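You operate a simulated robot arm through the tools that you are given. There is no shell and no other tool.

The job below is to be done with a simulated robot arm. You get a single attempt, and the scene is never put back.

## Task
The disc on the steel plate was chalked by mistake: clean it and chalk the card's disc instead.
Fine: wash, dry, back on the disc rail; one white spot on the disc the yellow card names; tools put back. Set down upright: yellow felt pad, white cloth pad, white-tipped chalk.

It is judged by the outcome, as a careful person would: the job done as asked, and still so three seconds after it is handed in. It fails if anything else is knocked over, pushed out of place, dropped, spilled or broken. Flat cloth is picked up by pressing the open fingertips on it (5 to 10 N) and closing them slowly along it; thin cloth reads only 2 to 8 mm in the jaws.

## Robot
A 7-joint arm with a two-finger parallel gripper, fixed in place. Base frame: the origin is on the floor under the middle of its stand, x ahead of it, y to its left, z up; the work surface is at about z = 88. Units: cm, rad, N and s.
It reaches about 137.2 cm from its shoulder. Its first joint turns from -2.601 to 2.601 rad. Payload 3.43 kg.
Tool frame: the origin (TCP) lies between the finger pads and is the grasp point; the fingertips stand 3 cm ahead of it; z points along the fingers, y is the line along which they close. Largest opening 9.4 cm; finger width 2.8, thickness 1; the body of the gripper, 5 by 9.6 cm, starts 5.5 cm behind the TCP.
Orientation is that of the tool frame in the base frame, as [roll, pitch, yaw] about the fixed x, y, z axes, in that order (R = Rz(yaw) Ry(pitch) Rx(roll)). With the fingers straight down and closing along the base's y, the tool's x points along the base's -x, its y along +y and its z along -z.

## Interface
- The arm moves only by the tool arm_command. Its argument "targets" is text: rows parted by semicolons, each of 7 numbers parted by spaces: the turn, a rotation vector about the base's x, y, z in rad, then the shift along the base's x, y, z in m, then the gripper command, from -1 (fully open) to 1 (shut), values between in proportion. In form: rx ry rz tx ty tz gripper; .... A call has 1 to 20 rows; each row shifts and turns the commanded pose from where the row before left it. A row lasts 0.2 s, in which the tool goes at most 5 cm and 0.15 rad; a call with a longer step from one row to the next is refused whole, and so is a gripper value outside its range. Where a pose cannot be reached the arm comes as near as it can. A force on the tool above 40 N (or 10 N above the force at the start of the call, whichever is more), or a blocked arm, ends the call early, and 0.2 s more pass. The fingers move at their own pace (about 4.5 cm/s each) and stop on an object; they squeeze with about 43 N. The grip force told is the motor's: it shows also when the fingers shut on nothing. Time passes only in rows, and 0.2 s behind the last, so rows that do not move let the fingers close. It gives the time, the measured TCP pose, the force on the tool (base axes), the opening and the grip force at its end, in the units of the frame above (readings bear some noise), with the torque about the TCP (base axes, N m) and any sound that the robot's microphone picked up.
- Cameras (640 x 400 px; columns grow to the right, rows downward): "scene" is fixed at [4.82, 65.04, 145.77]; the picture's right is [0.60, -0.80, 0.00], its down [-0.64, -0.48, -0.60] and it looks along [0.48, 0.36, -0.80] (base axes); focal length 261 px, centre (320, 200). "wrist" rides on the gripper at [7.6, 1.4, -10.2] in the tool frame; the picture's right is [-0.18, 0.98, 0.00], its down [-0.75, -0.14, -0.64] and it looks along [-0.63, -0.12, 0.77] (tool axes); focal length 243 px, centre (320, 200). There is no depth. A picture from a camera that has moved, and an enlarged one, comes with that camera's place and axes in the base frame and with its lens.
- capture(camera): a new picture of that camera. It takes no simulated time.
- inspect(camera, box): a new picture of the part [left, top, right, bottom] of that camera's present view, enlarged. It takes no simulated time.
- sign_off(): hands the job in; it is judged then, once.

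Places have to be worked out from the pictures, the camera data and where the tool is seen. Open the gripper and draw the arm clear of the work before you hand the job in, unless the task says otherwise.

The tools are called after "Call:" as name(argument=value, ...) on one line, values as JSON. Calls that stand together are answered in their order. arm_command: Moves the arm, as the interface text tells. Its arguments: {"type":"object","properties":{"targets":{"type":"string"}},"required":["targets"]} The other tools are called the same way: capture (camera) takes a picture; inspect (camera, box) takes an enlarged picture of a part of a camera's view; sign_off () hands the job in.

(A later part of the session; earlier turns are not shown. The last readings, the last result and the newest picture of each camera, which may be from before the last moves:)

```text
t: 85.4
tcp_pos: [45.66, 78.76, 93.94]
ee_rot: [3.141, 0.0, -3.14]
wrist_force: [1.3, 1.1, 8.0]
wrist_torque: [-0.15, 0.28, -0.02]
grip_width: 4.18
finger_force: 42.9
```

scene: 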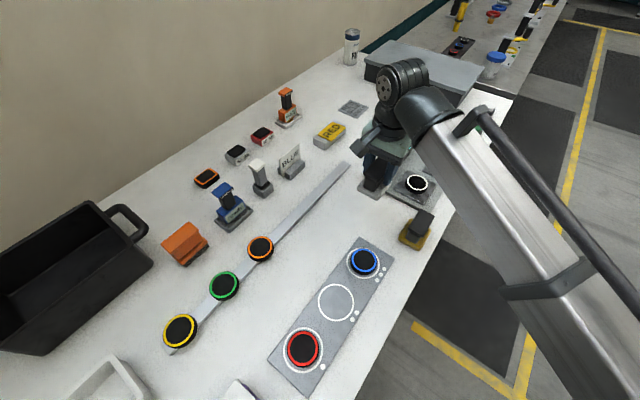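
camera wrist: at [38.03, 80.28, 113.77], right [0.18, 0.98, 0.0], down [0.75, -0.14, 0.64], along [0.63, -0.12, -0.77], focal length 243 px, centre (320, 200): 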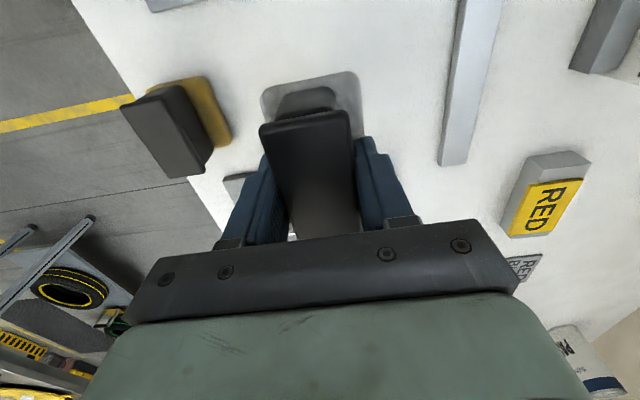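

Contact (about 9 N). I release it gently and rise.

Call:
arm_command(targets="0 0 0 0 0 0.0003 1; 0 0 0 0 0 0 0.3; 0 0 0 0 0 0 -0.2; 0 0 0 0 0 0 -1; 0 0 0 0 0 0 -1; 0 0 0 0 0 0 -1; 0 0 0 0 0 0.03 -1; 0 0 0 0 0 0.04 -1; 0 0 0 0 0 0.02 -1; 0 0 0 0 0 0 -1")

Call:
capture(camera="wrist")

Call:
inspect(camera="scene", box=[340, 130, 480, 260])

```text
t: 87.6
tcp_pos: [45.54, 78.76, 102.96]
ee_rot: [3.141, 0.0, -3.141]
wrist_force: [1.5, 1.3, -0.2]
wrist_torque: [0.03, 0.02, 0.01]
grip_width: 9.39
finger_force: 0.0
```

```text
taken
camera wrist: at [37.99, 80.15, 113.2], right [0.18, 0.98, 0.0], down [0.75, -0.14, 0.64], along [0.63, -0.12, -0.77], focal length 243 px, centre (320, 200)
```

wrist: 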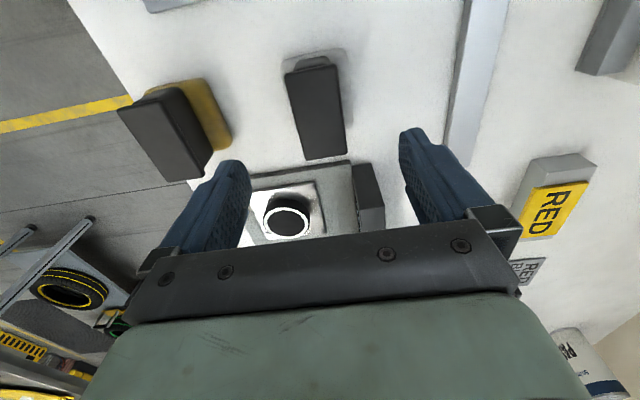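

```text
3.08 times, centred on (410, 195) of scene
camera zoom: at [4.82, 65.04, 145.77], right [0.6, -0.8, 0.0], down [-0.64, -0.48, -0.6], along [0.48, 0.36, -0.8], focal length 804 px, centre (43, 215)
```

zoom: 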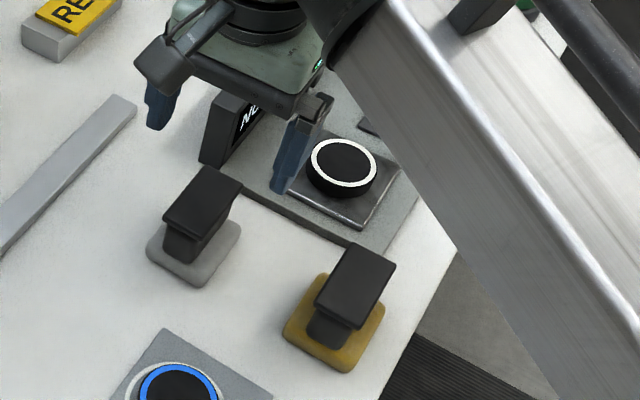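

Both pads stand in place and the disc looks dry from this side too. Now I go above the disc (about 58.5, 71.8) with open fingers to pick it up.

Call:
arm_command(targets="0 0 0 0.01 -0.03 0 -1; 0 0 0 0.02 -0.027 0 -1; 0 0 0 0.035 -0.012 0 -1; 0 0 0 0.035 0 0 -1; 0 0 0 0.03 0 -0.01 -1; 0 0 0 0 0 -0.02 -1; 0 0 0 0 0 0 -1")

Call:
inspect(camera="wrist", box=[200, 40, 440, 240])

Call:
inspect(camera="scene", box=[340, 110, 500, 230])

```text
t: 89.2
tcp_pos: [58.62, 71.81, 99.81]
ee_rot: [3.142, 0.0, -3.14]
wrist_force: [-0.6, 1.3, 0.8]
wrist_torque: [-0.01, -0.01, -0.01]
grip_width: 9.4
finger_force: 0.1
```

```text
2.00 times, centred on (320, 140) of wrist
camera zoom: at [50.98, 73.19, 110.18], right [0.18, 0.98, 0.0], down [0.75, -0.14, 0.64], along [0.63, -0.12, -0.77], focal length 485 px, centre (320, 320)
```

zoom: 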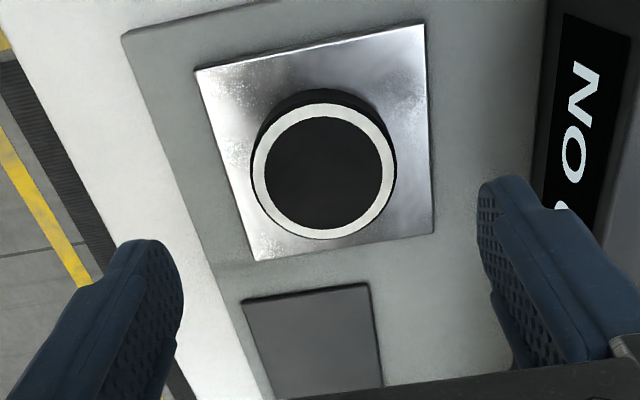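

```text
3.33 times, centred on (420, 170) of scene
camera zoom: at [4.82, 65.04, 145.77], right [0.6, -0.8, 0.0], down [-0.64, -0.48, -0.6], along [0.48, 0.36, -0.8], focal length 871 px, centre (-13, 300)
```

zoom: 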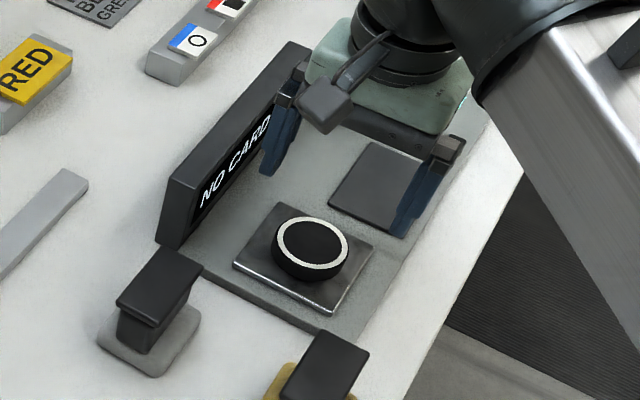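

The disc looks clean and matte, centred right under the tool at (58.75, 71.85). I descend to tips just above the steel plate.

Call:
arm_command(targets="0 0 0 0.001 0 -0.03 -1; 0 0 0 0 0 -0.02 -1; 0 0 0 0 0 -0.012 -1; 0 0 0 0 0 -0.004 -1; 0 0 0 0 0 -0.002 -1; 0 0 0 0 0 0 -1")

Call:
capture(camera="wrist")

Call:
inspect(camera="scene", box=[370, 130, 460, 220])

```text
t: 90.6
tcp_pos: [58.79, 71.78, 93.03]
ee_rot: [-3.141, 0.002, 3.141]
wrist_force: [-0.4, 0.6, -0.3]
wrist_torque: [0.01, 0.0, -0.02]
grip_width: 9.4
finger_force: 0.1
```

```text
taken
camera wrist: at [51.13, 73.24, 103.34], right [0.18, 0.98, 0.0], down [0.75, -0.14, 0.64], along [0.63, -0.12, -0.77], focal length 243 px, centre (320, 200)
```

wrist: 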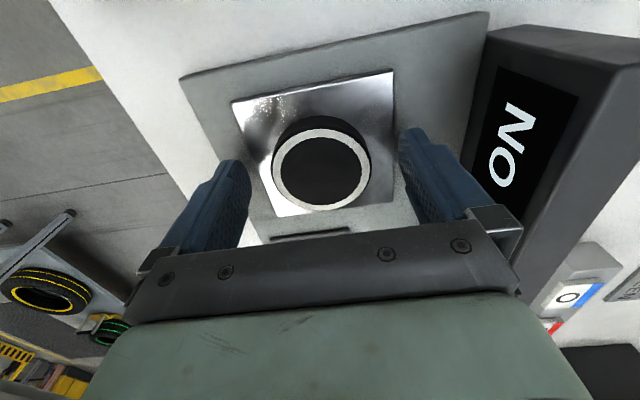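

```text
4.44 times, centred on (415, 175) of scene
camera zoom: at [4.82, 65.04, 145.77], right [0.6, -0.8, 0.0], down [-0.64, -0.48, -0.6], along [0.48, 0.36, -0.8], focal length 1161 px, centre (-102, 311)
```

zoom: 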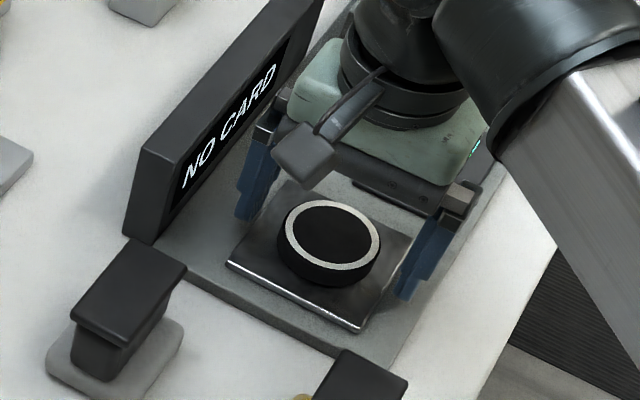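

I close partly to about 6.8 cm over the plate and creep down to find the plate surface, so as to get the deepest hold on the disc.

Call:
arm_command(targets="0 0 0 0 0 0 -0.45; 0 0 0 0 0 0 -0.45; 0 0 0 0 0 0 -0.45")

Call:
arm_command(targets="0 0 0 0 0 -0.001 -0.45; 0 0 0 0 0 0 -0.45")

Call:
arm_command(targets="0 0 0 0 0 -0.001 -0.45; 0 0 0 0 0 0 -0.45")

```text
t: 91.4
tcp_pos: [58.7, 71.88, 93.07]
ee_rot: [3.141, 0.0, 3.141]
wrist_force: [0.6, -0.2, 0.1]
wrist_torque: [0.0, 0.02, 0.0]
grip_width: 6.85
finger_force: 0.0
```

```text
t: 92.0
tcp_pos: [58.71, 71.82, 93.03]
ee_rot: [3.141, 0.0, -3.142]
wrist_force: [0.7, 0.5, -0.3]
wrist_torque: [-0.03, 0.02, 0.01]
grip_width: 6.83
finger_force: 0.1
```

```text
t: 92.6
tcp_pos: [58.71, 71.87, 92.87]
ee_rot: [-3.141, -0.002, -3.14]
wrist_force: [-0.7, 0.7, -0.6]
wrist_torque: [-0.03, 0.01, 0.03]
grip_width: 6.81
finger_force: 0.1
```

Call:
arm_command(targets="0 0 0 0 0 -0.001 -0.45; 0 0 0 0 0 0 -0.45")

Call:
arm_command(targets="0 0 0 0 0 -0.001 -0.45; 0 0 0 0 0 0 -0.45")

Call:
arm_command(targets="0 0 0 0 0 -0.001 -0.45; 0 0 0 0 0 0 -0.45")

```text
t: 93.2
tcp_pos: [58.73, 72.03, 92.9]
ee_rot: [3.141, -0.002, 3.142]
wrist_force: [-0.6, 1.0, 3.6]
wrist_torque: [-0.14, 0.01, -0.01]
grip_width: 6.81
finger_force: 0.1
```

```text
t: 93.8
tcp_pos: [58.64, 71.9, 92.75]
ee_rot: [3.141, 0.0, -3.141]
wrist_force: [2.2, 0.1, 17.7]
wrist_torque: [-0.65, 0.14, 0.12]
grip_width: 6.79
finger_force: 0.0
```

```text
t: 94.4
tcp_pos: [58.74, 71.88, 92.83]
ee_rot: [3.139, 0.001, -3.141]
wrist_force: [5.9, 0.5, 37.0]
wrist_torque: [-1.36, 0.2, 0.2]
grip_width: 6.72
finger_force: 0.0
```

The fingertips touch the plate at TCP z about 92.8. I back off about 1 mm above it and close on the disc.

Call:
arm_command(targets="0 0 0 0 0 0.0035 -0.45; 0 0 0 0 0 0 -0.45")

Call:
arm_command(targets="0 0 0 0 0 0 -0.2; 0 0 0 0 0 0 0; 0 0 0 0 0 0 1; 0 0 0 0 0 0 1; 0 0 0 0 0 0 1")

Call:
capture(camera="wrist")

```text
t: 95.0
tcp_pos: [58.6, 71.9, 92.76]
ee_rot: [-3.14, -0.003, -3.14]
wrist_force: [-0.6, 0.5, -0.1]
wrist_torque: [0.01, -0.04, -0.02]
grip_width: 6.85
finger_force: 0.1
```

```text
t: 96.2
tcp_pos: [58.65, 71.85, 92.93]
ee_rot: [-3.141, -0.001, 3.141]
wrist_force: [0.5, 0.0, -0.7]
wrist_torque: [0.01, 0.0, 0.0]
grip_width: 5.81
finger_force: 42.9
```

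```text
taken
camera wrist: at [51.14, 73.25, 103.22], right [0.18, 0.98, 0.0], down [0.75, -0.14, 0.64], along [0.63, -0.12, -0.77], focal length 243 px, centre (320, 200)
```

wrist: 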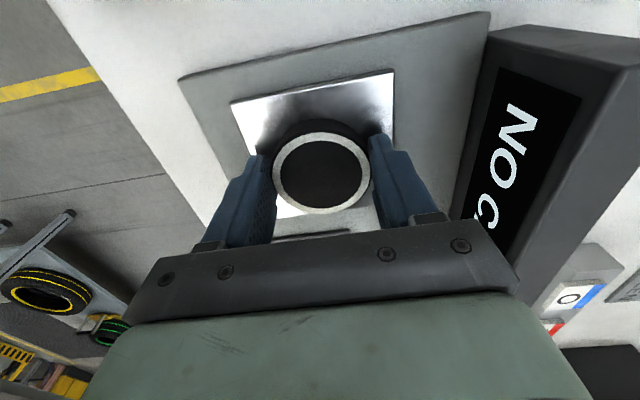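

The disc is gripped (5.81 cm). I lift gently.

Call:
arm_command(targets="0 0 0 0 0 0.001 1; 0 0 0 0 0 0.001 1; 0 0 0 0 0 0.002 1; 0 0 0 0 0 0.004 1; 0 0 0 0 0 0.006 1; 0 0 0 0 0 0 1")

Call:
capture(camera="wrist")

Call:
inspect(camera="scene", box=[370, 130, 460, 220])

```text
t: 97.6
tcp_pos: [58.7, 71.87, 94.37]
ee_rot: [3.141, 0.0, -3.14]
wrist_force: [0.0, -0.6, -0.3]
wrist_torque: [0.0, -0.04, -0.01]
grip_width: 5.83
finger_force: 42.8
```

```text
taken
camera wrist: at [51.14, 73.26, 104.63], right [0.18, 0.98, 0.0], down [0.75, -0.14, 0.64], along [0.63, -0.12, -0.77], focal length 243 px, centre (320, 200)
```

wrist: 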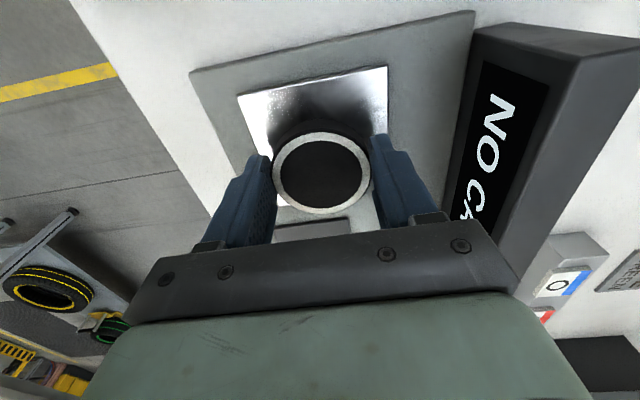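

```text
4.44 times, centred on (415, 175) of scene
camera zoom: at [4.82, 65.04, 145.77], right [0.6, -0.8, 0.0], down [-0.64, -0.48, -0.6], along [0.48, 0.36, -0.8], focal length 1161 px, centre (-102, 311)
```

zoom: 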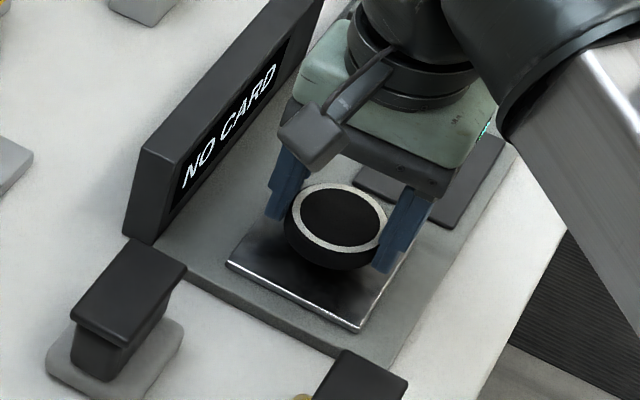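

The disc is held level and clear of the plate. I raise it and carry it over the rail to a free stretch near (36, 93).

Call:
arm_command(targets="0 0 0 0 0 0.02 1; 0 0 0 0 0 0.03 1; 0 0 0 0 0 0.04 1; 0 0 0 0 0 0.03 1; 0 0 0 -0.015 0.015 0 1; 0 0 0 -0.028 0.026 0 1; 0 0 0 -0.028 0.026 0 1; 0 0 0 -0.028 0.026 0 1; 0 0 0 -0.028 0.026 0 1; 0 0 0 -0.028 0.026 0 1; 0 0 0 -0.028 0.026 0 1; 0 0 0 -0.028 0.026 0 1; 0 0 0 -0.016 0.014 0 1; 0 0 0 0 0 0 1")

Call:
capture(camera="wrist")

Call:
capture(camera="scene")

```text
t: 100.6
tcp_pos: [36.03, 92.82, 106.26]
ee_rot: [3.14, -0.001, 3.141]
wrist_force: [0.0, -0.8, 0.1]
wrist_torque: [-0.01, 0.0, -0.01]
grip_width: 5.83
finger_force: 42.9
```

```text
taken
camera wrist: at [28.4, 94.33, 116.57], right [0.18, 0.98, 0.0], down [0.75, -0.14, 0.64], along [0.63, -0.12, -0.77], focal length 243 px, centre (320, 200)
```

wrist: 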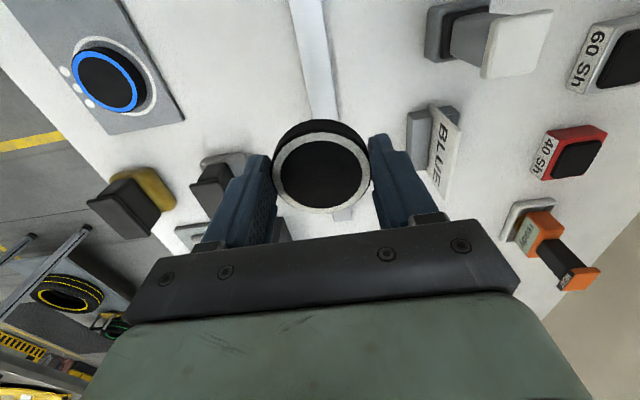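

```text
taken
```

scene: 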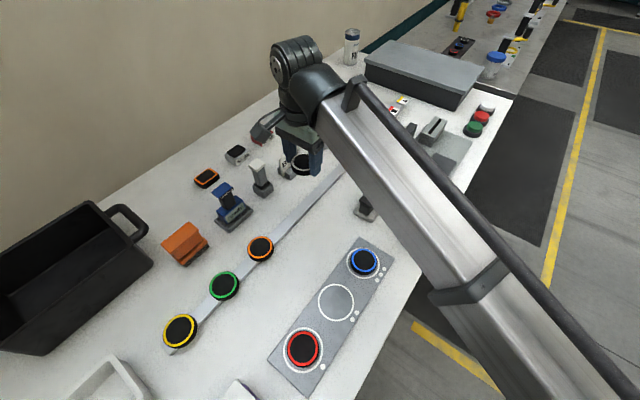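

I zoom in on the rail beneath the disc to get its exact centre line and see its height.

Call:
inspect(camera="wrist", box=[240, 0, 400, 130])

Call:
inspect(camera="scene", box=[220, 130, 360, 270])

Call:
inspect(camera="scene", box=[150, 270, 260, 370])

```text
3.08 times, centred on (320, 65) of wrist
camera zoom: at [28.4, 94.33, 116.57], right [0.18, 0.98, 0.0], down [0.75, -0.14, 0.64], along [0.63, -0.12, -0.77], focal length 746 px, centre (320, 615)
```

zoom: 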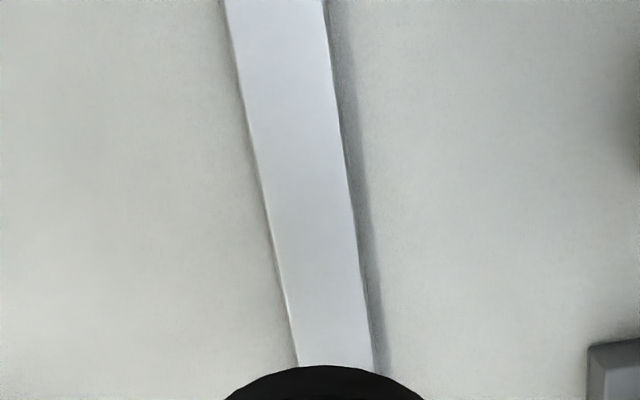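

```text
2.86 times, centred on (290, 200) of scene
camera zoom: at [4.82, 65.04, 145.77], right [0.6, -0.8, 0.0], down [-0.64, -0.48, -0.6], along [0.48, 0.36, -0.8], focal length 746 px, centre (406, 200)
```

zoom: 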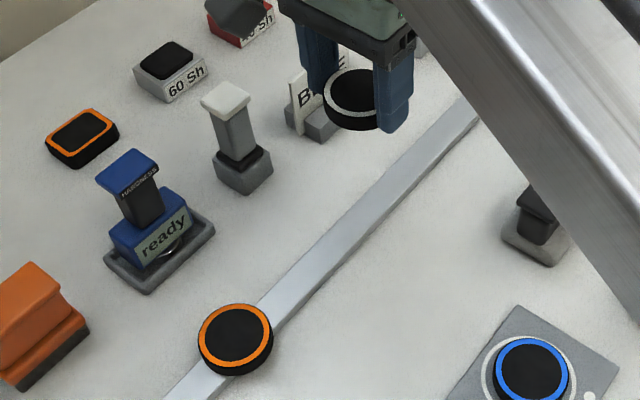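

```text
4.00 times, centred on (205, 320) of scene
camera zoom: at [4.82, 65.04, 145.77], right [0.6, -0.8, 0.0], down [-0.64, -0.48, -0.6], along [0.48, 0.36, -0.8], focal length 1045 px, centre (780, -280)
```

zoom: 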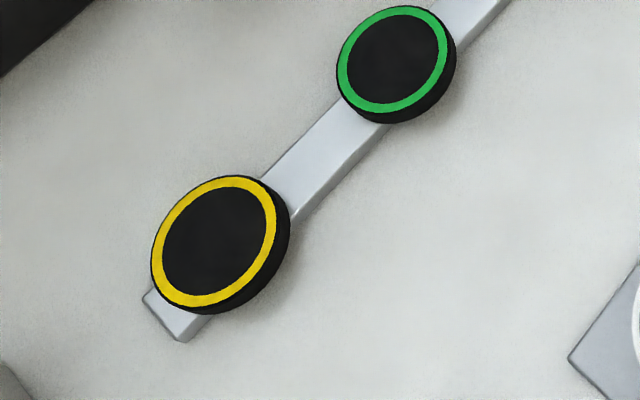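

The rail's centre line is at y 92.87, just under the disc. I descend to about 1.5 cm above contact and then creep.

Call:
arm_command(targets="0 0 0 0 0.0005 -0.04 1; 0 0 0 0 0 -0.04 1; 0 0 0 0 0 -0.03 1; 0 0 0 0 0 -0.018 1; 0 0 0 0 0 -0.006 1; 0 0 0 0 0 0 1")

Call:
arm_command(targets="0 0 0 0 0 -0.002 1; 0 0 0 0 0 -0.002 1; 0 0 0 0 0 0 1")

Call:
capture(camera="wrist")

Call:
inspect(camera="scene", box=[250, 130, 360, 240])

```text
t: 102.0
tcp_pos: [36.0, 92.99, 92.87]
ee_rot: [3.141, 0.0, -3.141]
wrist_force: [0.1, -0.5, -0.2]
wrist_torque: [-0.03, 0.02, -0.04]
grip_width: 5.81
finger_force: 43.2
```

```text
t: 102.8
tcp_pos: [35.99, 93.02, 92.53]
ee_rot: [-3.141, 0.0, -3.141]
wrist_force: [-0.5, 0.6, -0.5]
wrist_torque: [-0.01, -0.04, 0.0]
grip_width: 5.81
finger_force: 43.7
```

```text
taken
camera wrist: at [28.43, 94.36, 102.79], right [0.18, 0.98, 0.0], down [0.75, -0.14, 0.64], along [0.63, -0.12, -0.77], focal length 243 px, centre (320, 200)
```

wrist: 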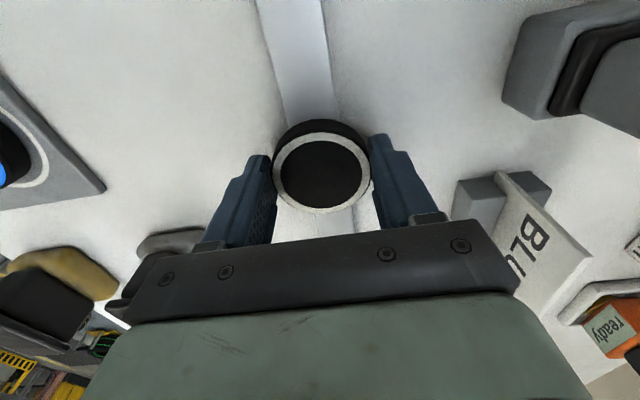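

```text
3.64 times, centred on (305, 185) of scene
camera zoom: at [4.82, 65.04, 145.77], right [0.6, -0.8, 0.0], down [-0.64, -0.48, -0.6], along [0.48, 0.36, -0.8], focal length 950 px, centre (374, 254)
```

zoom: 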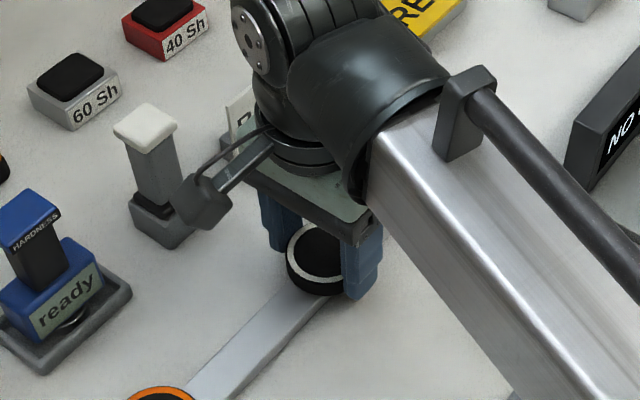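

Nearly there; I shift y by -1 mm to centre on the rail and creep to contact.

Call:
arm_command(targets="0 0 0 0 -0.001 -0.001 1; 0 0 0 0 0 -0.001 1; 0 0 0 0 0 0 1")

Call:
arm_command(targets="0 0 0 0 0 -0.001 1; 0 0 0 0 0 -0.001 1; 0 0 0 0 0 0 1")

```text
t: 103.6
tcp_pos: [36.03, 93.0, 92.32]
ee_rot: [3.141, 0.0, -3.141]
wrist_force: [0.5, 0.0, -0.4]
wrist_torque: [-0.01, -0.01, -0.02]
grip_width: 5.81
finger_force: 43.5
```

```text
t: 104.4
tcp_pos: [36.04, 92.82, 92.29]
ee_rot: [3.141, -0.001, 3.142]
wrist_force: [-1.0, 1.1, 10.4]
wrist_torque: [0.09, 0.06, -0.03]
grip_width: 5.83
finger_force: 42.7
```

Contact with the rail at about 10 N. I ease off, open the fingers and rise straight up.

Call:
arm_command(targets="0 0 0 0 0 0.0005 1; 0 0 0 0 0 0 -0.35; 0 0 0 0 0 0 -0.5; 0 0 0 0 0 0 -0.8; 0 0 0 0 0 0 -1; 0 0 0 0 0 0 -1; 0 0 0 0 0 0.02 -1; 0 0 0 0 0 0.04 -1; 0 0 0 0 0 0.04 -1; 0 0 0 0 0 0.03 -1; 0 0 0 0 0 0 -1")

Call:
capture(camera="wrist")

Call:
inspect(camera="scene", box=[250, 130, 360, 240])

```text
t: 106.8
tcp_pos: [35.99, 92.71, 105.41]
ee_rot: [-3.141, -0.001, 3.142]
wrist_force: [-0.2, -0.1, 0.6]
wrist_torque: [0.0, -0.01, 0.0]
grip_width: 9.36
finger_force: 0.1
```

```text
taken
camera wrist: at [28.31, 94.23, 115.54], right [0.18, 0.98, 0.0], down [0.75, -0.14, 0.64], along [0.63, -0.12, -0.77], focal length 243 px, centre (320, 200)
```

wrist: 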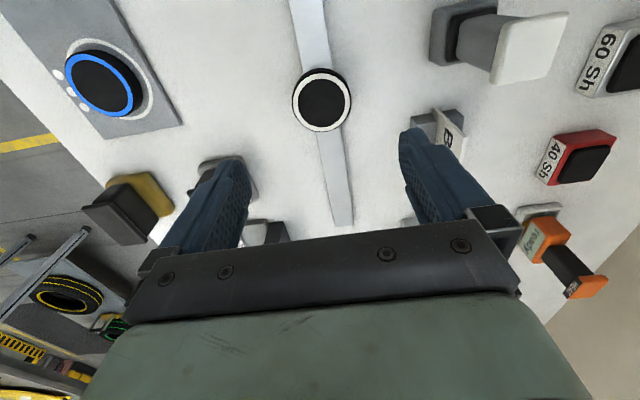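

```text
3.64 times, centred on (305, 185) of scene
camera zoom: at [4.82, 65.04, 145.77], right [0.6, -0.8, 0.0], down [-0.64, -0.48, -0.6], along [0.48, 0.36, -0.8], focal length 950 px, centre (374, 254)
```

zoom: 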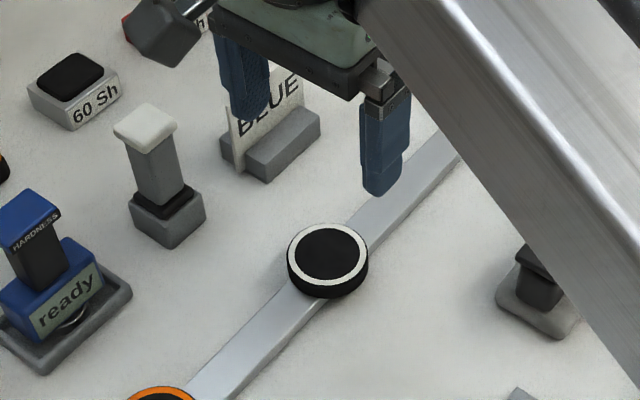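

The disc rests on the rail, centred. I compare it with the orange disc beside it to confirm it is dry and clean.

Call:
inspect(camera="scene", box=[240, 185, 320, 265])

Call:
inspect(camera="wrist", box=[280, 50, 365, 145])

Call:
inspect(camera="wrist", box=[420, 0, 580, 100])

```text
5.00 times, centred on (280, 225) of scene
camera zoom: at [4.82, 65.04, 145.77], right [0.6, -0.8, 0.0], down [-0.64, -0.48, -0.6], along [0.48, 0.36, -0.8], focal length 1306 px, centre (520, 75)
```

zoom: 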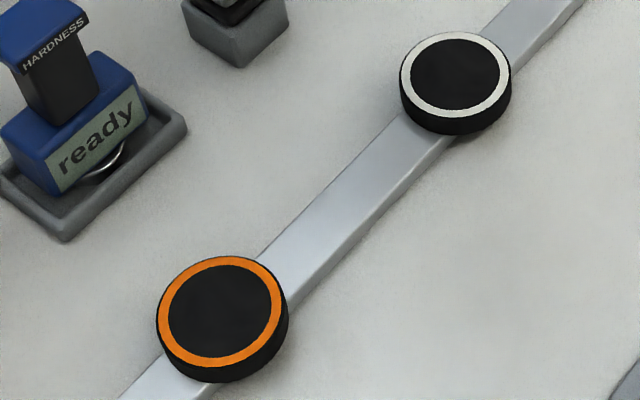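

```text
4.21 times, centred on (322, 98) of wrist
camera zoom: at [28.31, 94.23, 115.54], right [0.18, 0.98, 0.0], down [0.75, -0.14, 0.64], along [0.63, -0.12, -0.77], focal length 1022 px, centre (310, 632)
```

zoom: 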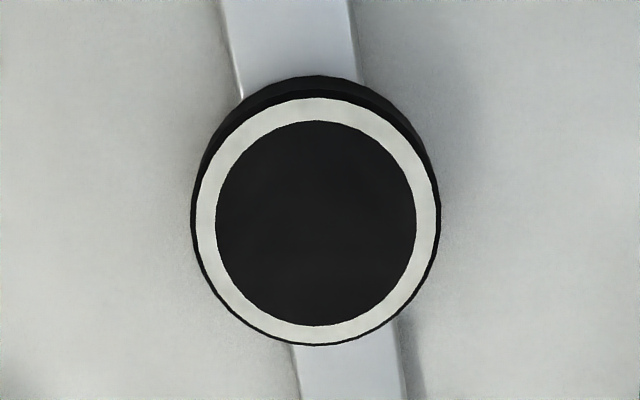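

```text
4.00 times, centred on (500, 50) of wrist
camera zoom: at [28.31, 94.23, 115.54], right [0.18, 0.98, 0.0], down [0.75, -0.14, 0.64], along [0.63, -0.12, -0.77], focal length 970 px, centre (-400, 800)
```

zoom: 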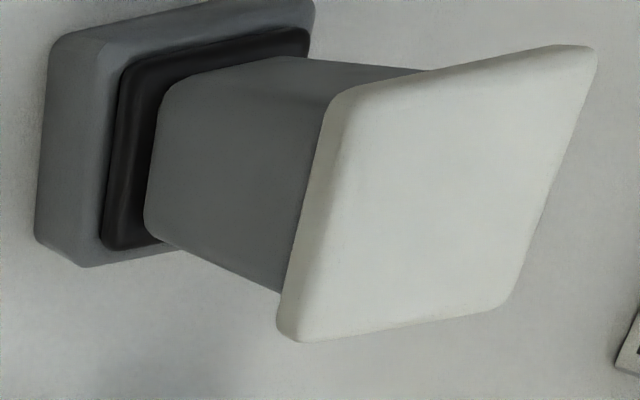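

The white disc's centre matches the dry orange disc: clean and dry. Now the chalk: I move above it for a close look to fix its position and height.

Call:
arm_command(targets="0 0 0 0 0 0.02 -1; 0 0 0 -0.01 0.03 0.02 -1; 0 0 0 -0.01 0.04 0.01 -1; 0 0 0 -0.005 0.04 0 -1; 0 0 0 -0.005 0.024 0 -1; 0 0 0 0 0 0 -1")

Call:
inspect(camera="wrist", box=[220, 40, 440, 240])

Call:
inspect(camera="scene", box=[220, 130, 310, 220])

```text
t: 108.2
tcp_pos: [32.88, 106.2, 110.15]
ee_rot: [-3.141, 0.001, -3.141]
wrist_force: [0.7, 0.7, -0.1]
wrist_torque: [0.02, 0.01, 0.02]
grip_width: 9.43
finger_force: 0.0
```

```text
2.00 times, centred on (330, 140) of wrist
camera zoom: at [25.35, 107.65, 120.42], right [0.18, 0.98, 0.0], down [0.75, -0.14, 0.64], along [0.63, -0.12, -0.77], focal length 485 px, centre (300, 320)
```

zoom: 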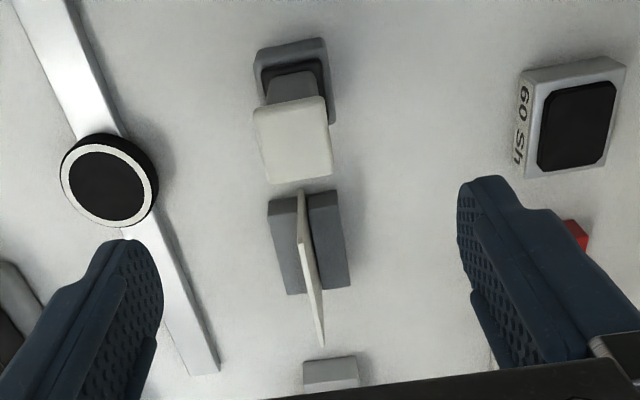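

```text
4.44 times, centred on (265, 175) of scene
camera zoom: at [4.82, 65.04, 145.77], right [0.6, -0.8, 0.0], down [-0.64, -0.48, -0.6], along [0.48, 0.36, -0.8], focal length 1161 px, centre (564, 311)
```

zoom: 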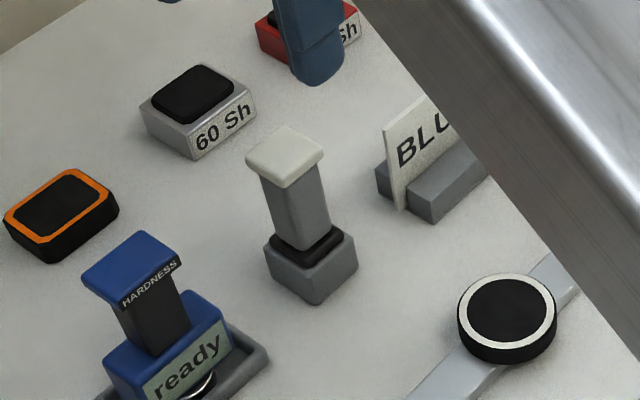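

The cap is about 3.4 cm square, centred at (33.2, 105.85), top z about 98.0. I descend with the open fingers either side to TCP z 97.4.

Call:
arm_command(targets="0 0 0 0.003 -0.0035 -0.03 -1; 0 0 0 0 0 -0.04 -1; 0 0 0 0 0 -0.03 -1; 0 0 0 0 0 -0.02 -1; 0 0 0 0 0 -0.007 -1; 0 0 0 0 0 0 -1")

Call:
capture(camera="wrist")

Call:
inspect(camera="scene", box=[220, 130, 310, 220])

```text
t: 109.6
tcp_pos: [33.34, 105.98, 97.56]
ee_rot: [3.14, 0.0, -3.139]
wrist_force: [0.6, -0.6, 0.5]
wrist_torque: [0.0, -0.04, -0.03]
grip_width: 9.39
finger_force: 0.1
```

```text
taken
camera wrist: at [25.74, 107.33, 107.74], right [0.18, 0.98, 0.0], down [0.75, -0.14, 0.64], along [0.63, -0.12, -0.77], focal length 243 px, centre (320, 200)
```

wrist: 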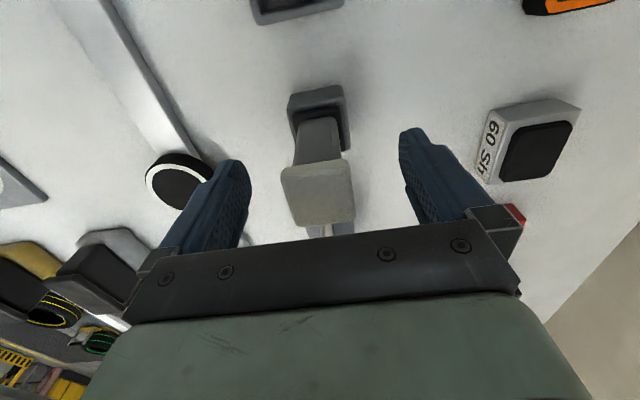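

```text
4.44 times, centred on (265, 175) of scene
camera zoom: at [4.82, 65.04, 145.77], right [0.6, -0.8, 0.0], down [-0.64, -0.48, -0.6], along [0.48, 0.36, -0.8], focal length 1161 px, centre (564, 311)
```

zoom: 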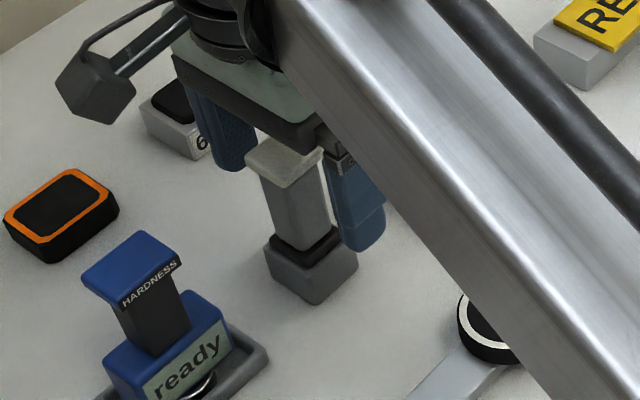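

Well aligned. I lower 3 mm more and close on the cap.

Call:
arm_command(targets="0 0 0 0 -0.001 -0.003 -1; 0 0 0 0 0 0 -0.3; 0 0 0 0 0 0 0.2; 0 0 0 0 0 0 0.35; 0 0 0 0 0 0 1; 0 0 0 0 0 0 1; 0 0 0 0 0 0 1; 0 0 0 0 0 0 1")

Call:
capture(camera="wrist")

Call:
inspect(camera="scene", box=[220, 130, 310, 220])

```text
t: 111.4
tcp_pos: [33.31, 105.73, 97.29]
ee_rot: [-3.142, 0.0, 3.141]
wrist_force: [0.0, 0.6, -0.2]
wrist_torque: [-0.03, 0.0, -0.02]
grip_width: 3.56
finger_force: 43.0
```

```text
taken
camera wrist: at [25.74, 107.24, 107.45], right [0.18, 0.98, 0.0], down [0.75, -0.14, 0.64], along [0.63, -0.12, -0.77], focal length 243 px, centre (320, 200)
```

wrist: 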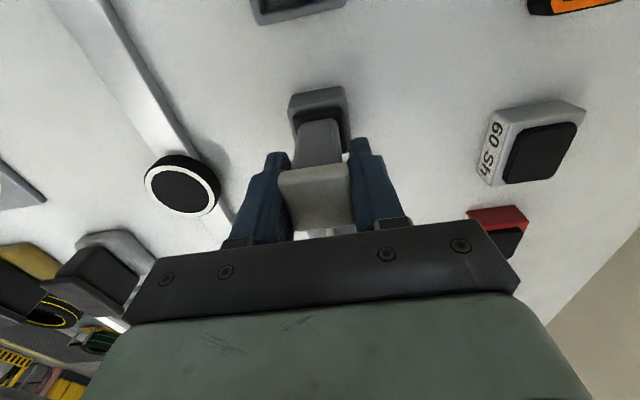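

```text
4.44 times, centred on (265, 175) of scene
camera zoom: at [4.82, 65.04, 145.77], right [0.6, -0.8, 0.0], down [-0.64, -0.48, -0.6], along [0.48, 0.36, -0.8], focal length 1161 px, centre (564, 311)
```

zoom: 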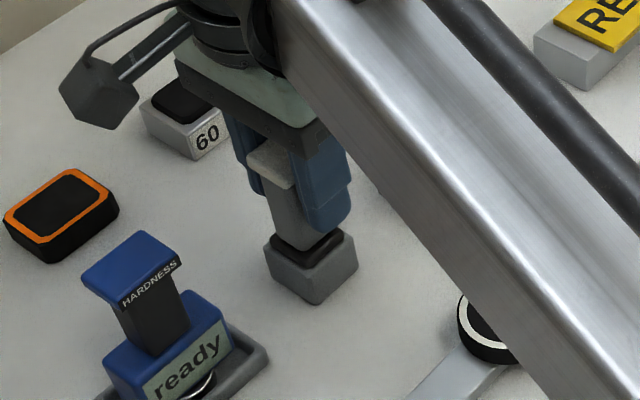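

Gripped on the cap (3.56 cm). Home pose noted as (33.3, 105.75, 97.3). I lift slowly and see what comes up.

Call:
arm_command(targets="0 0 0 0 0 0.001 1; 0 0 0 0 0 0.002 1; 0 0 0 0 0 0.004 1; 0 0 0 0 0 0.008 1; 0 0 0 0 0 0 1")

Call:
inspect(camera="scene", box=[220, 130, 310, 220])

Call:
inspect(camera="wrist", box=[220, 40, 440, 240])

```text
t: 112.6
tcp_pos: [33.24, 105.8, 98.61]
ee_rot: [3.141, 0.0, -3.141]
wrist_force: [-1.1, -0.2, -0.5]
wrist_torque: [0.0, 0.0, -0.03]
grip_width: 3.57
finger_force: 42.5
```

```text
4.44 times, centred on (265, 175) of scene
camera zoom: at [4.82, 65.04, 145.77], right [0.6, -0.8, 0.0], down [-0.64, -0.48, -0.6], along [0.48, 0.36, -0.8], focal length 1161 px, centre (564, 311)
```

zoom: 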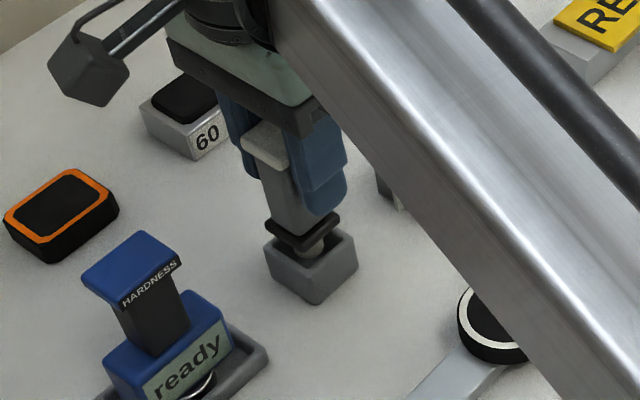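

```text
2.00 times, centred on (330, 140) of wrist
camera zoom: at [25.71, 107.23, 108.94], right [0.18, 0.98, 0.0], down [0.75, -0.14, 0.64], along [0.63, -0.12, -0.77], focal length 485 px, centre (300, 320)
```

zoom: 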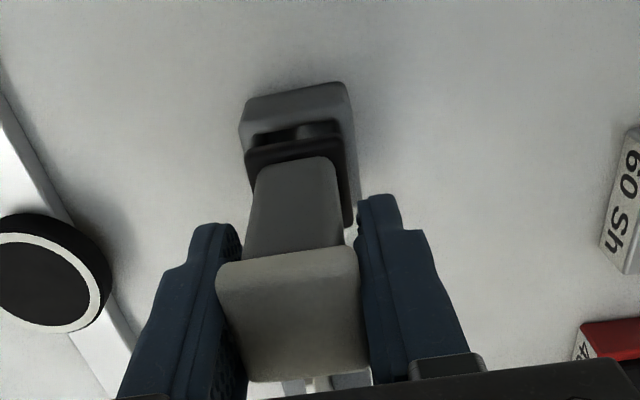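

The chalk slides out of its grey holder: black collar and a pale tip below, pointing down. I lift it clear.

Call:
arm_command(targets="0 0 0 0 0 0.01 1; 0 0 0 0 0 0.02 1; 0 0 0 0 0 0.03 1; 0 0 0 0 0 0.03 1; 0 0 0 0 0 0.02 1; 0 0 0 0 0 0 1")

Call:
inspect(camera="scene", box=[220, 90, 330, 220])

Call:
capture(camera="wrist")

Call:
inspect(camera="wrist", box=[240, 30, 400, 230])

```text
t: 114.0
tcp_pos: [33.28, 105.85, 109.56]
ee_rot: [3.141, 0.0, -3.141]
wrist_force: [-0.5, -0.1, -0.8]
wrist_torque: [0.0, 0.03, -0.01]
grip_width: 3.55
finger_force: 43.1
```

```text
3.08 times, centred on (275, 155) of scene
camera zoom: at [4.82, 65.04, 145.77], right [0.6, -0.8, 0.0], down [-0.64, -0.48, -0.6], along [0.48, 0.36, -0.8], focal length 804 px, centre (458, 338)
```

zoom: 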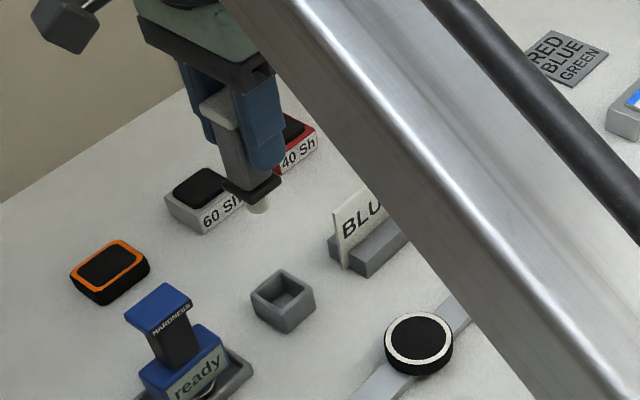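

```text
taken
camera wrist: at [25.73, 107.22, 119.87], right [0.18, 0.98, 0.0], down [0.75, -0.14, 0.64], along [0.63, -0.12, -0.77], focal length 243 px, centre (320, 200)
```

wrist: 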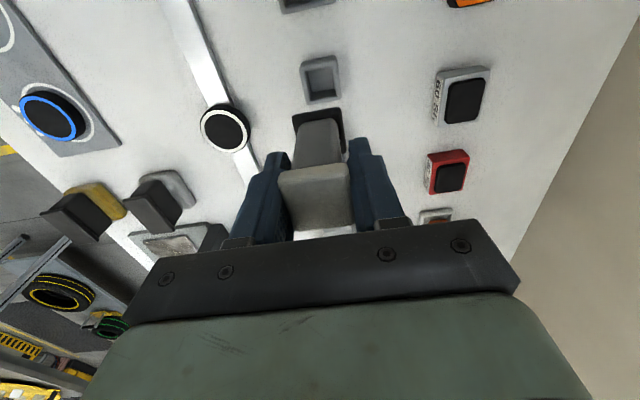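

```text
2.00 times, centred on (320, 130) of wrist
camera zoom: at [25.73, 107.22, 119.87], right [0.18, 0.98, 0.0], down [0.75, -0.14, 0.64], along [0.63, -0.12, -0.77], focal length 485 px, centre (320, 340)
```

zoom: 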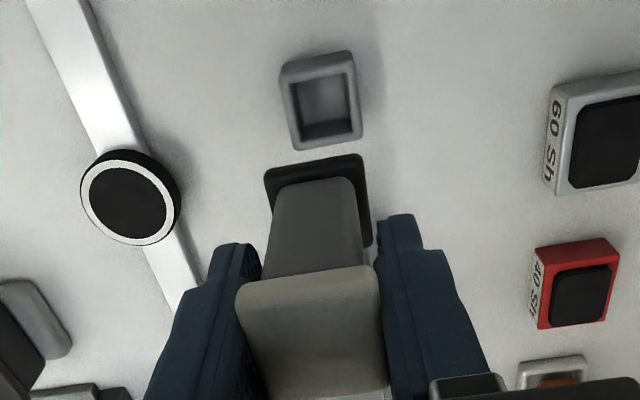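

The chalk has a white tip pointing down, and its holder is an open square cup. Now I carry the chalk toward the red disc (about 8.5, 71.8), turning the tool a bit to keep the arm comfortable.

Call:
arm_command(targets="0 0 0.02 -0.01 -0.02 0 1; 0 0 0.05 -0.02 -0.03 0 1; 0 0 0.055 -0.02 -0.03 0 1; 0 0 0.055 -0.02 -0.03 0 1; 0 0 0.055 -0.02 -0.03 0 1; 0 0 0.055 -0.02 -0.03 0 1; 0 0 0.055 -0.02 -0.03 0 1; 0 0 0.055 -0.02 -0.03 0 1; 0 0 0.055 -0.02 -0.03 0 1; 0 0 0.055 -0.02 -0.03 0 1; 0 0 0.055 -0.02 -0.025 0 1; 0 0 0.05 -0.02 -0.015 0 1; 0 0 0 0 0 0 1")

Call:
capture(camera="wrist")

Call:
capture(camera="scene")

```text
t: 116.8
tcp_pos: [10.23, 72.73, 109.6]
ee_rot: [-3.141, 0.001, -2.527]
wrist_force: [0.2, 0.8, -1.2]
wrist_torque: [0.02, 0.0, -0.01]
grip_width: 3.56
finger_force: 42.7
```

```text
taken
camera wrist: at [3.28, 69.54, 119.97], right [-0.42, 0.91, 0.0], down [0.7, 0.32, 0.64], along [0.58, 0.27, -0.77], focal length 243 px, centre (320, 200)
```

wrist: 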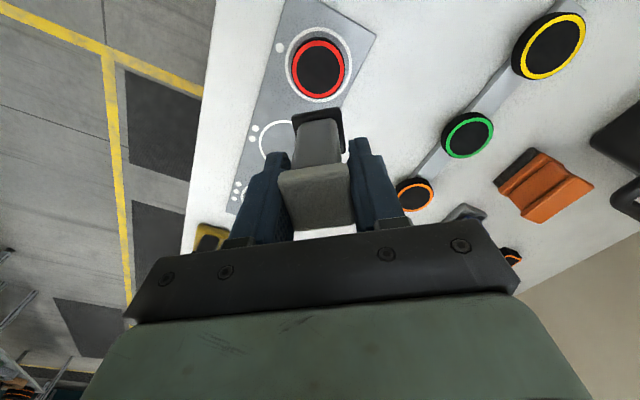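

```text
taken
```

scene: 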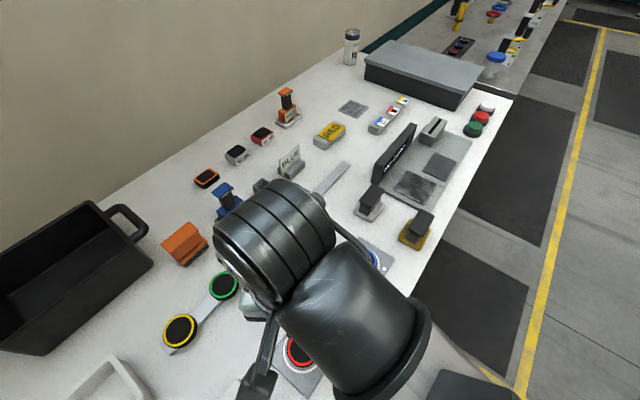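

No odd forces here, and the wrist view puts the red disc's centre at (8.65, 71.9). I align over it and lower to just above the expected contact height.

Call:
arm_command(targets="0 0 0 -0.0155 -0.0085 0 1; 0 0 0 0 0 -0.03 1; 0 0 0 0 0 -0.03 1; 0 0 0 0 0 -0.015 1; 0 0 0 0 0 0 1")

Call:
capture(camera="wrist")

Call:
inspect(camera="wrist", box=[240, 40, 400, 240])

Call:
inspect(camera="scene", box=[230, 290, 370, 400])

```text
t: 118.0
tcp_pos: [8.63, 71.93, 102.13]
ee_rot: [3.141, -0.001, -2.525]
wrist_force: [0.4, -0.1, 0.6]
wrist_torque: [-0.04, 0.0, 0.05]
grip_width: 3.54
finger_force: 42.8
```

```text
taken
camera wrist: at [1.7, 68.69, 112.36], right [-0.42, 0.91, 0.0], down [0.7, 0.32, 0.64], along [0.58, 0.27, -0.77], focal length 243 px, centre (320, 200)
```

wrist: 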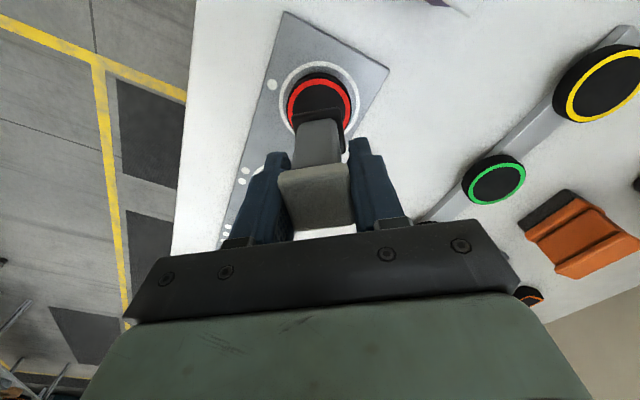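

```text
2.00 times, centred on (320, 140) of wrist
camera zoom: at [1.7, 68.69, 112.36], right [-0.42, 0.91, 0.0], down [0.7, 0.32, 0.64], along [0.58, 0.27, -0.77], focal length 485 px, centre (320, 320)
```

zoom: 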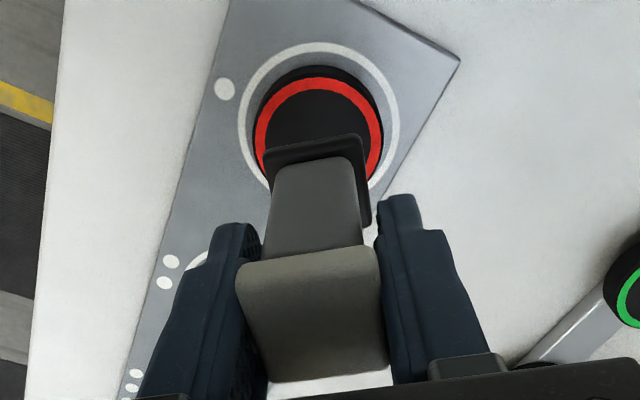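

```text
3.64 times, centred on (300, 345) of scene
camera zoom: at [4.82, 65.04, 145.77], right [0.6, -0.8, 0.0], down [-0.64, -0.48, -0.6], along [0.48, 0.36, -0.8], focal length 950 px, centre (393, -327)
```

zoom: 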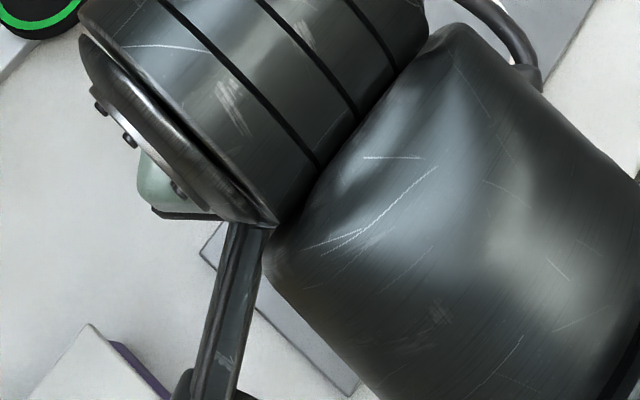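

Aligned over the disc's centre. I lower in small steps, watching the force.

Call:
arm_command(targets="0 0 0 0 0 -0.003 1; 0 0 0 0 0 -0.003 1; 0 0 0 0 0 -0.002 1; 0 0 0 0 0 0 1")

Call:
arm_command(targets="0 0 0 0 0 -0.002 1; 0 0 0 0 0 -0.002 1; 0 0 0 0 0 0 1")

Call:
arm_command(targets="0 0 0 0 0 -0.002 1; 0 0 0 0 0 0 1")

```text
t: 119.0
tcp_pos: [8.66, 71.99, 101.37]
ee_rot: [-3.141, 0.0, -2.525]
wrist_force: [-0.9, -0.5, -0.4]
wrist_torque: [0.0, -0.02, -0.01]
grip_width: 3.55
finger_force: 43.3
```

```text
t: 119.8
tcp_pos: [8.71, 71.99, 101.01]
ee_rot: [3.141, 0.001, -2.526]
wrist_force: [0.3, 0.0, -0.6]
wrist_torque: [0.01, -0.01, -0.03]
grip_width: 3.55
finger_force: 43.3
```

```text
t: 120.4
tcp_pos: [8.74, 72.01, 100.74]
ee_rot: [-3.141, -0.001, -2.526]
wrist_force: [-0.7, 0.2, -1.3]
wrist_torque: [0.01, 0.0, 0.03]
grip_width: 3.51
finger_force: 43.2
```

Call:
arm_command(targets="0 0 0 0 0 -0.0015 1; 0 0 0 0 0 -0.0015 1; 0 0 0 0 0 0 1")

Call:
arm_command(targets="0 0 0 0 0 -0.0015 1; 0 0 0 0 0 -0.0015 1; 0 0 0 0 0 0 1")

Call:
arm_command(targets="0 0 0 0 0 -0.0015 1; 0 0 0 0 0 -0.0015 1; 0 0 0 0 0 0 1")

Call:
inspect(camera="wrist", box=[240, 40, 400, 240])

```text
t: 121.2
tcp_pos: [8.83, 71.96, 100.42]
ee_rot: [3.141, -0.001, -2.525]
wrist_force: [0.2, 0.1, -0.6]
wrist_torque: [0.03, 0.0, 0.01]
grip_width: 3.55
finger_force: 43.2
```

```text
t: 122.0
tcp_pos: [8.66, 72.04, 100.06]
ee_rot: [-3.141, -0.001, -2.524]
wrist_force: [-1.0, -0.2, -0.3]
wrist_torque: [-0.01, -0.03, -0.01]
grip_width: 3.54
finger_force: 42.8
```

```text
t: 122.8
tcp_pos: [8.64, 71.94, 99.83]
ee_rot: [3.141, -0.001, -2.527]
wrist_force: [-0.1, -0.2, -1.4]
wrist_torque: [-0.03, 0.03, 0.02]
grip_width: 3.56
finger_force: 42.9
```

```text
2.00 times, centred on (320, 140) of wrist
camera zoom: at [1.75, 68.73, 110.14], right [-0.42, 0.91, 0.0], down [0.7, 0.32, 0.64], along [0.58, 0.27, -0.77], focal length 485 px, centre (320, 320)
```

zoom: 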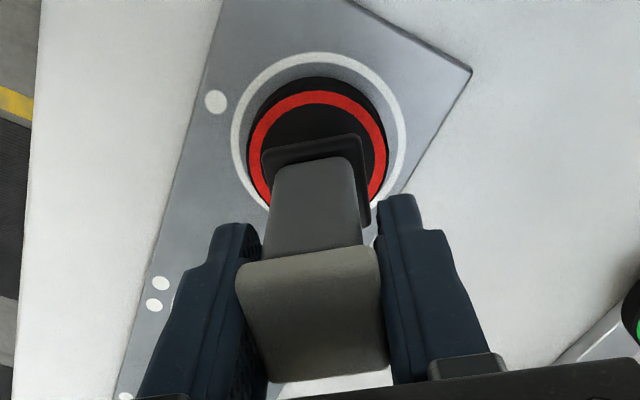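

Call:
arm_command(targets="0 0 0 0 0 -0.001 1; 0 0 0 0 0 -0.001 1; 0 0 0 0 0 0 1")

Call:
arm_command(targets="0 0 0 0 0 -0.001 1; 0 0 0 0 0 -0.001 1; 0 0 0 0 0 0 1")

Call:
arm_command(targets="0 0 0 0 0 -0.001 1; 0 0 0 0 0 -0.001 1; 0 0 0 0 0 0 1")

Call:
arm_command(targets="0 0 0 0 0 -0.001 1; 0 0 0 0 0 -0.001 1; 0 0 0 0 0 0 1")

```text
t: 123.6
tcp_pos: [8.78, 71.94, 99.64]
ee_rot: [3.139, -0.001, -2.525]
wrist_force: [-1.1, 0.4, -0.7]
wrist_torque: [0.0, -0.02, 0.0]
grip_width: 3.55
finger_force: 43.3
```

```text
t: 124.4
tcp_pos: [8.68, 72.05, 99.49]
ee_rot: [-3.141, 0.0, -2.525]
wrist_force: [-0.2, 0.1, 0.0]
wrist_torque: [0.0, -0.01, 0.03]
grip_width: 3.55
finger_force: 43.3
```

```text
t: 125.2
tcp_pos: [8.78, 72.01, 99.3]
ee_rot: [-3.141, -0.001, -2.525]
wrist_force: [0.0, 0.3, -1.0]
wrist_torque: [0.0, -0.01, 0.0]
grip_width: 3.54
finger_force: 42.8
```

```text
t: 126.0
tcp_pos: [8.74, 72.04, 99.14]
ee_rot: [-3.141, 0.001, -2.528]
wrist_force: [0.2, 0.1, 0.0]
wrist_torque: [0.02, 0.03, 0.0]
grip_width: 3.55
finger_force: 43.2
```

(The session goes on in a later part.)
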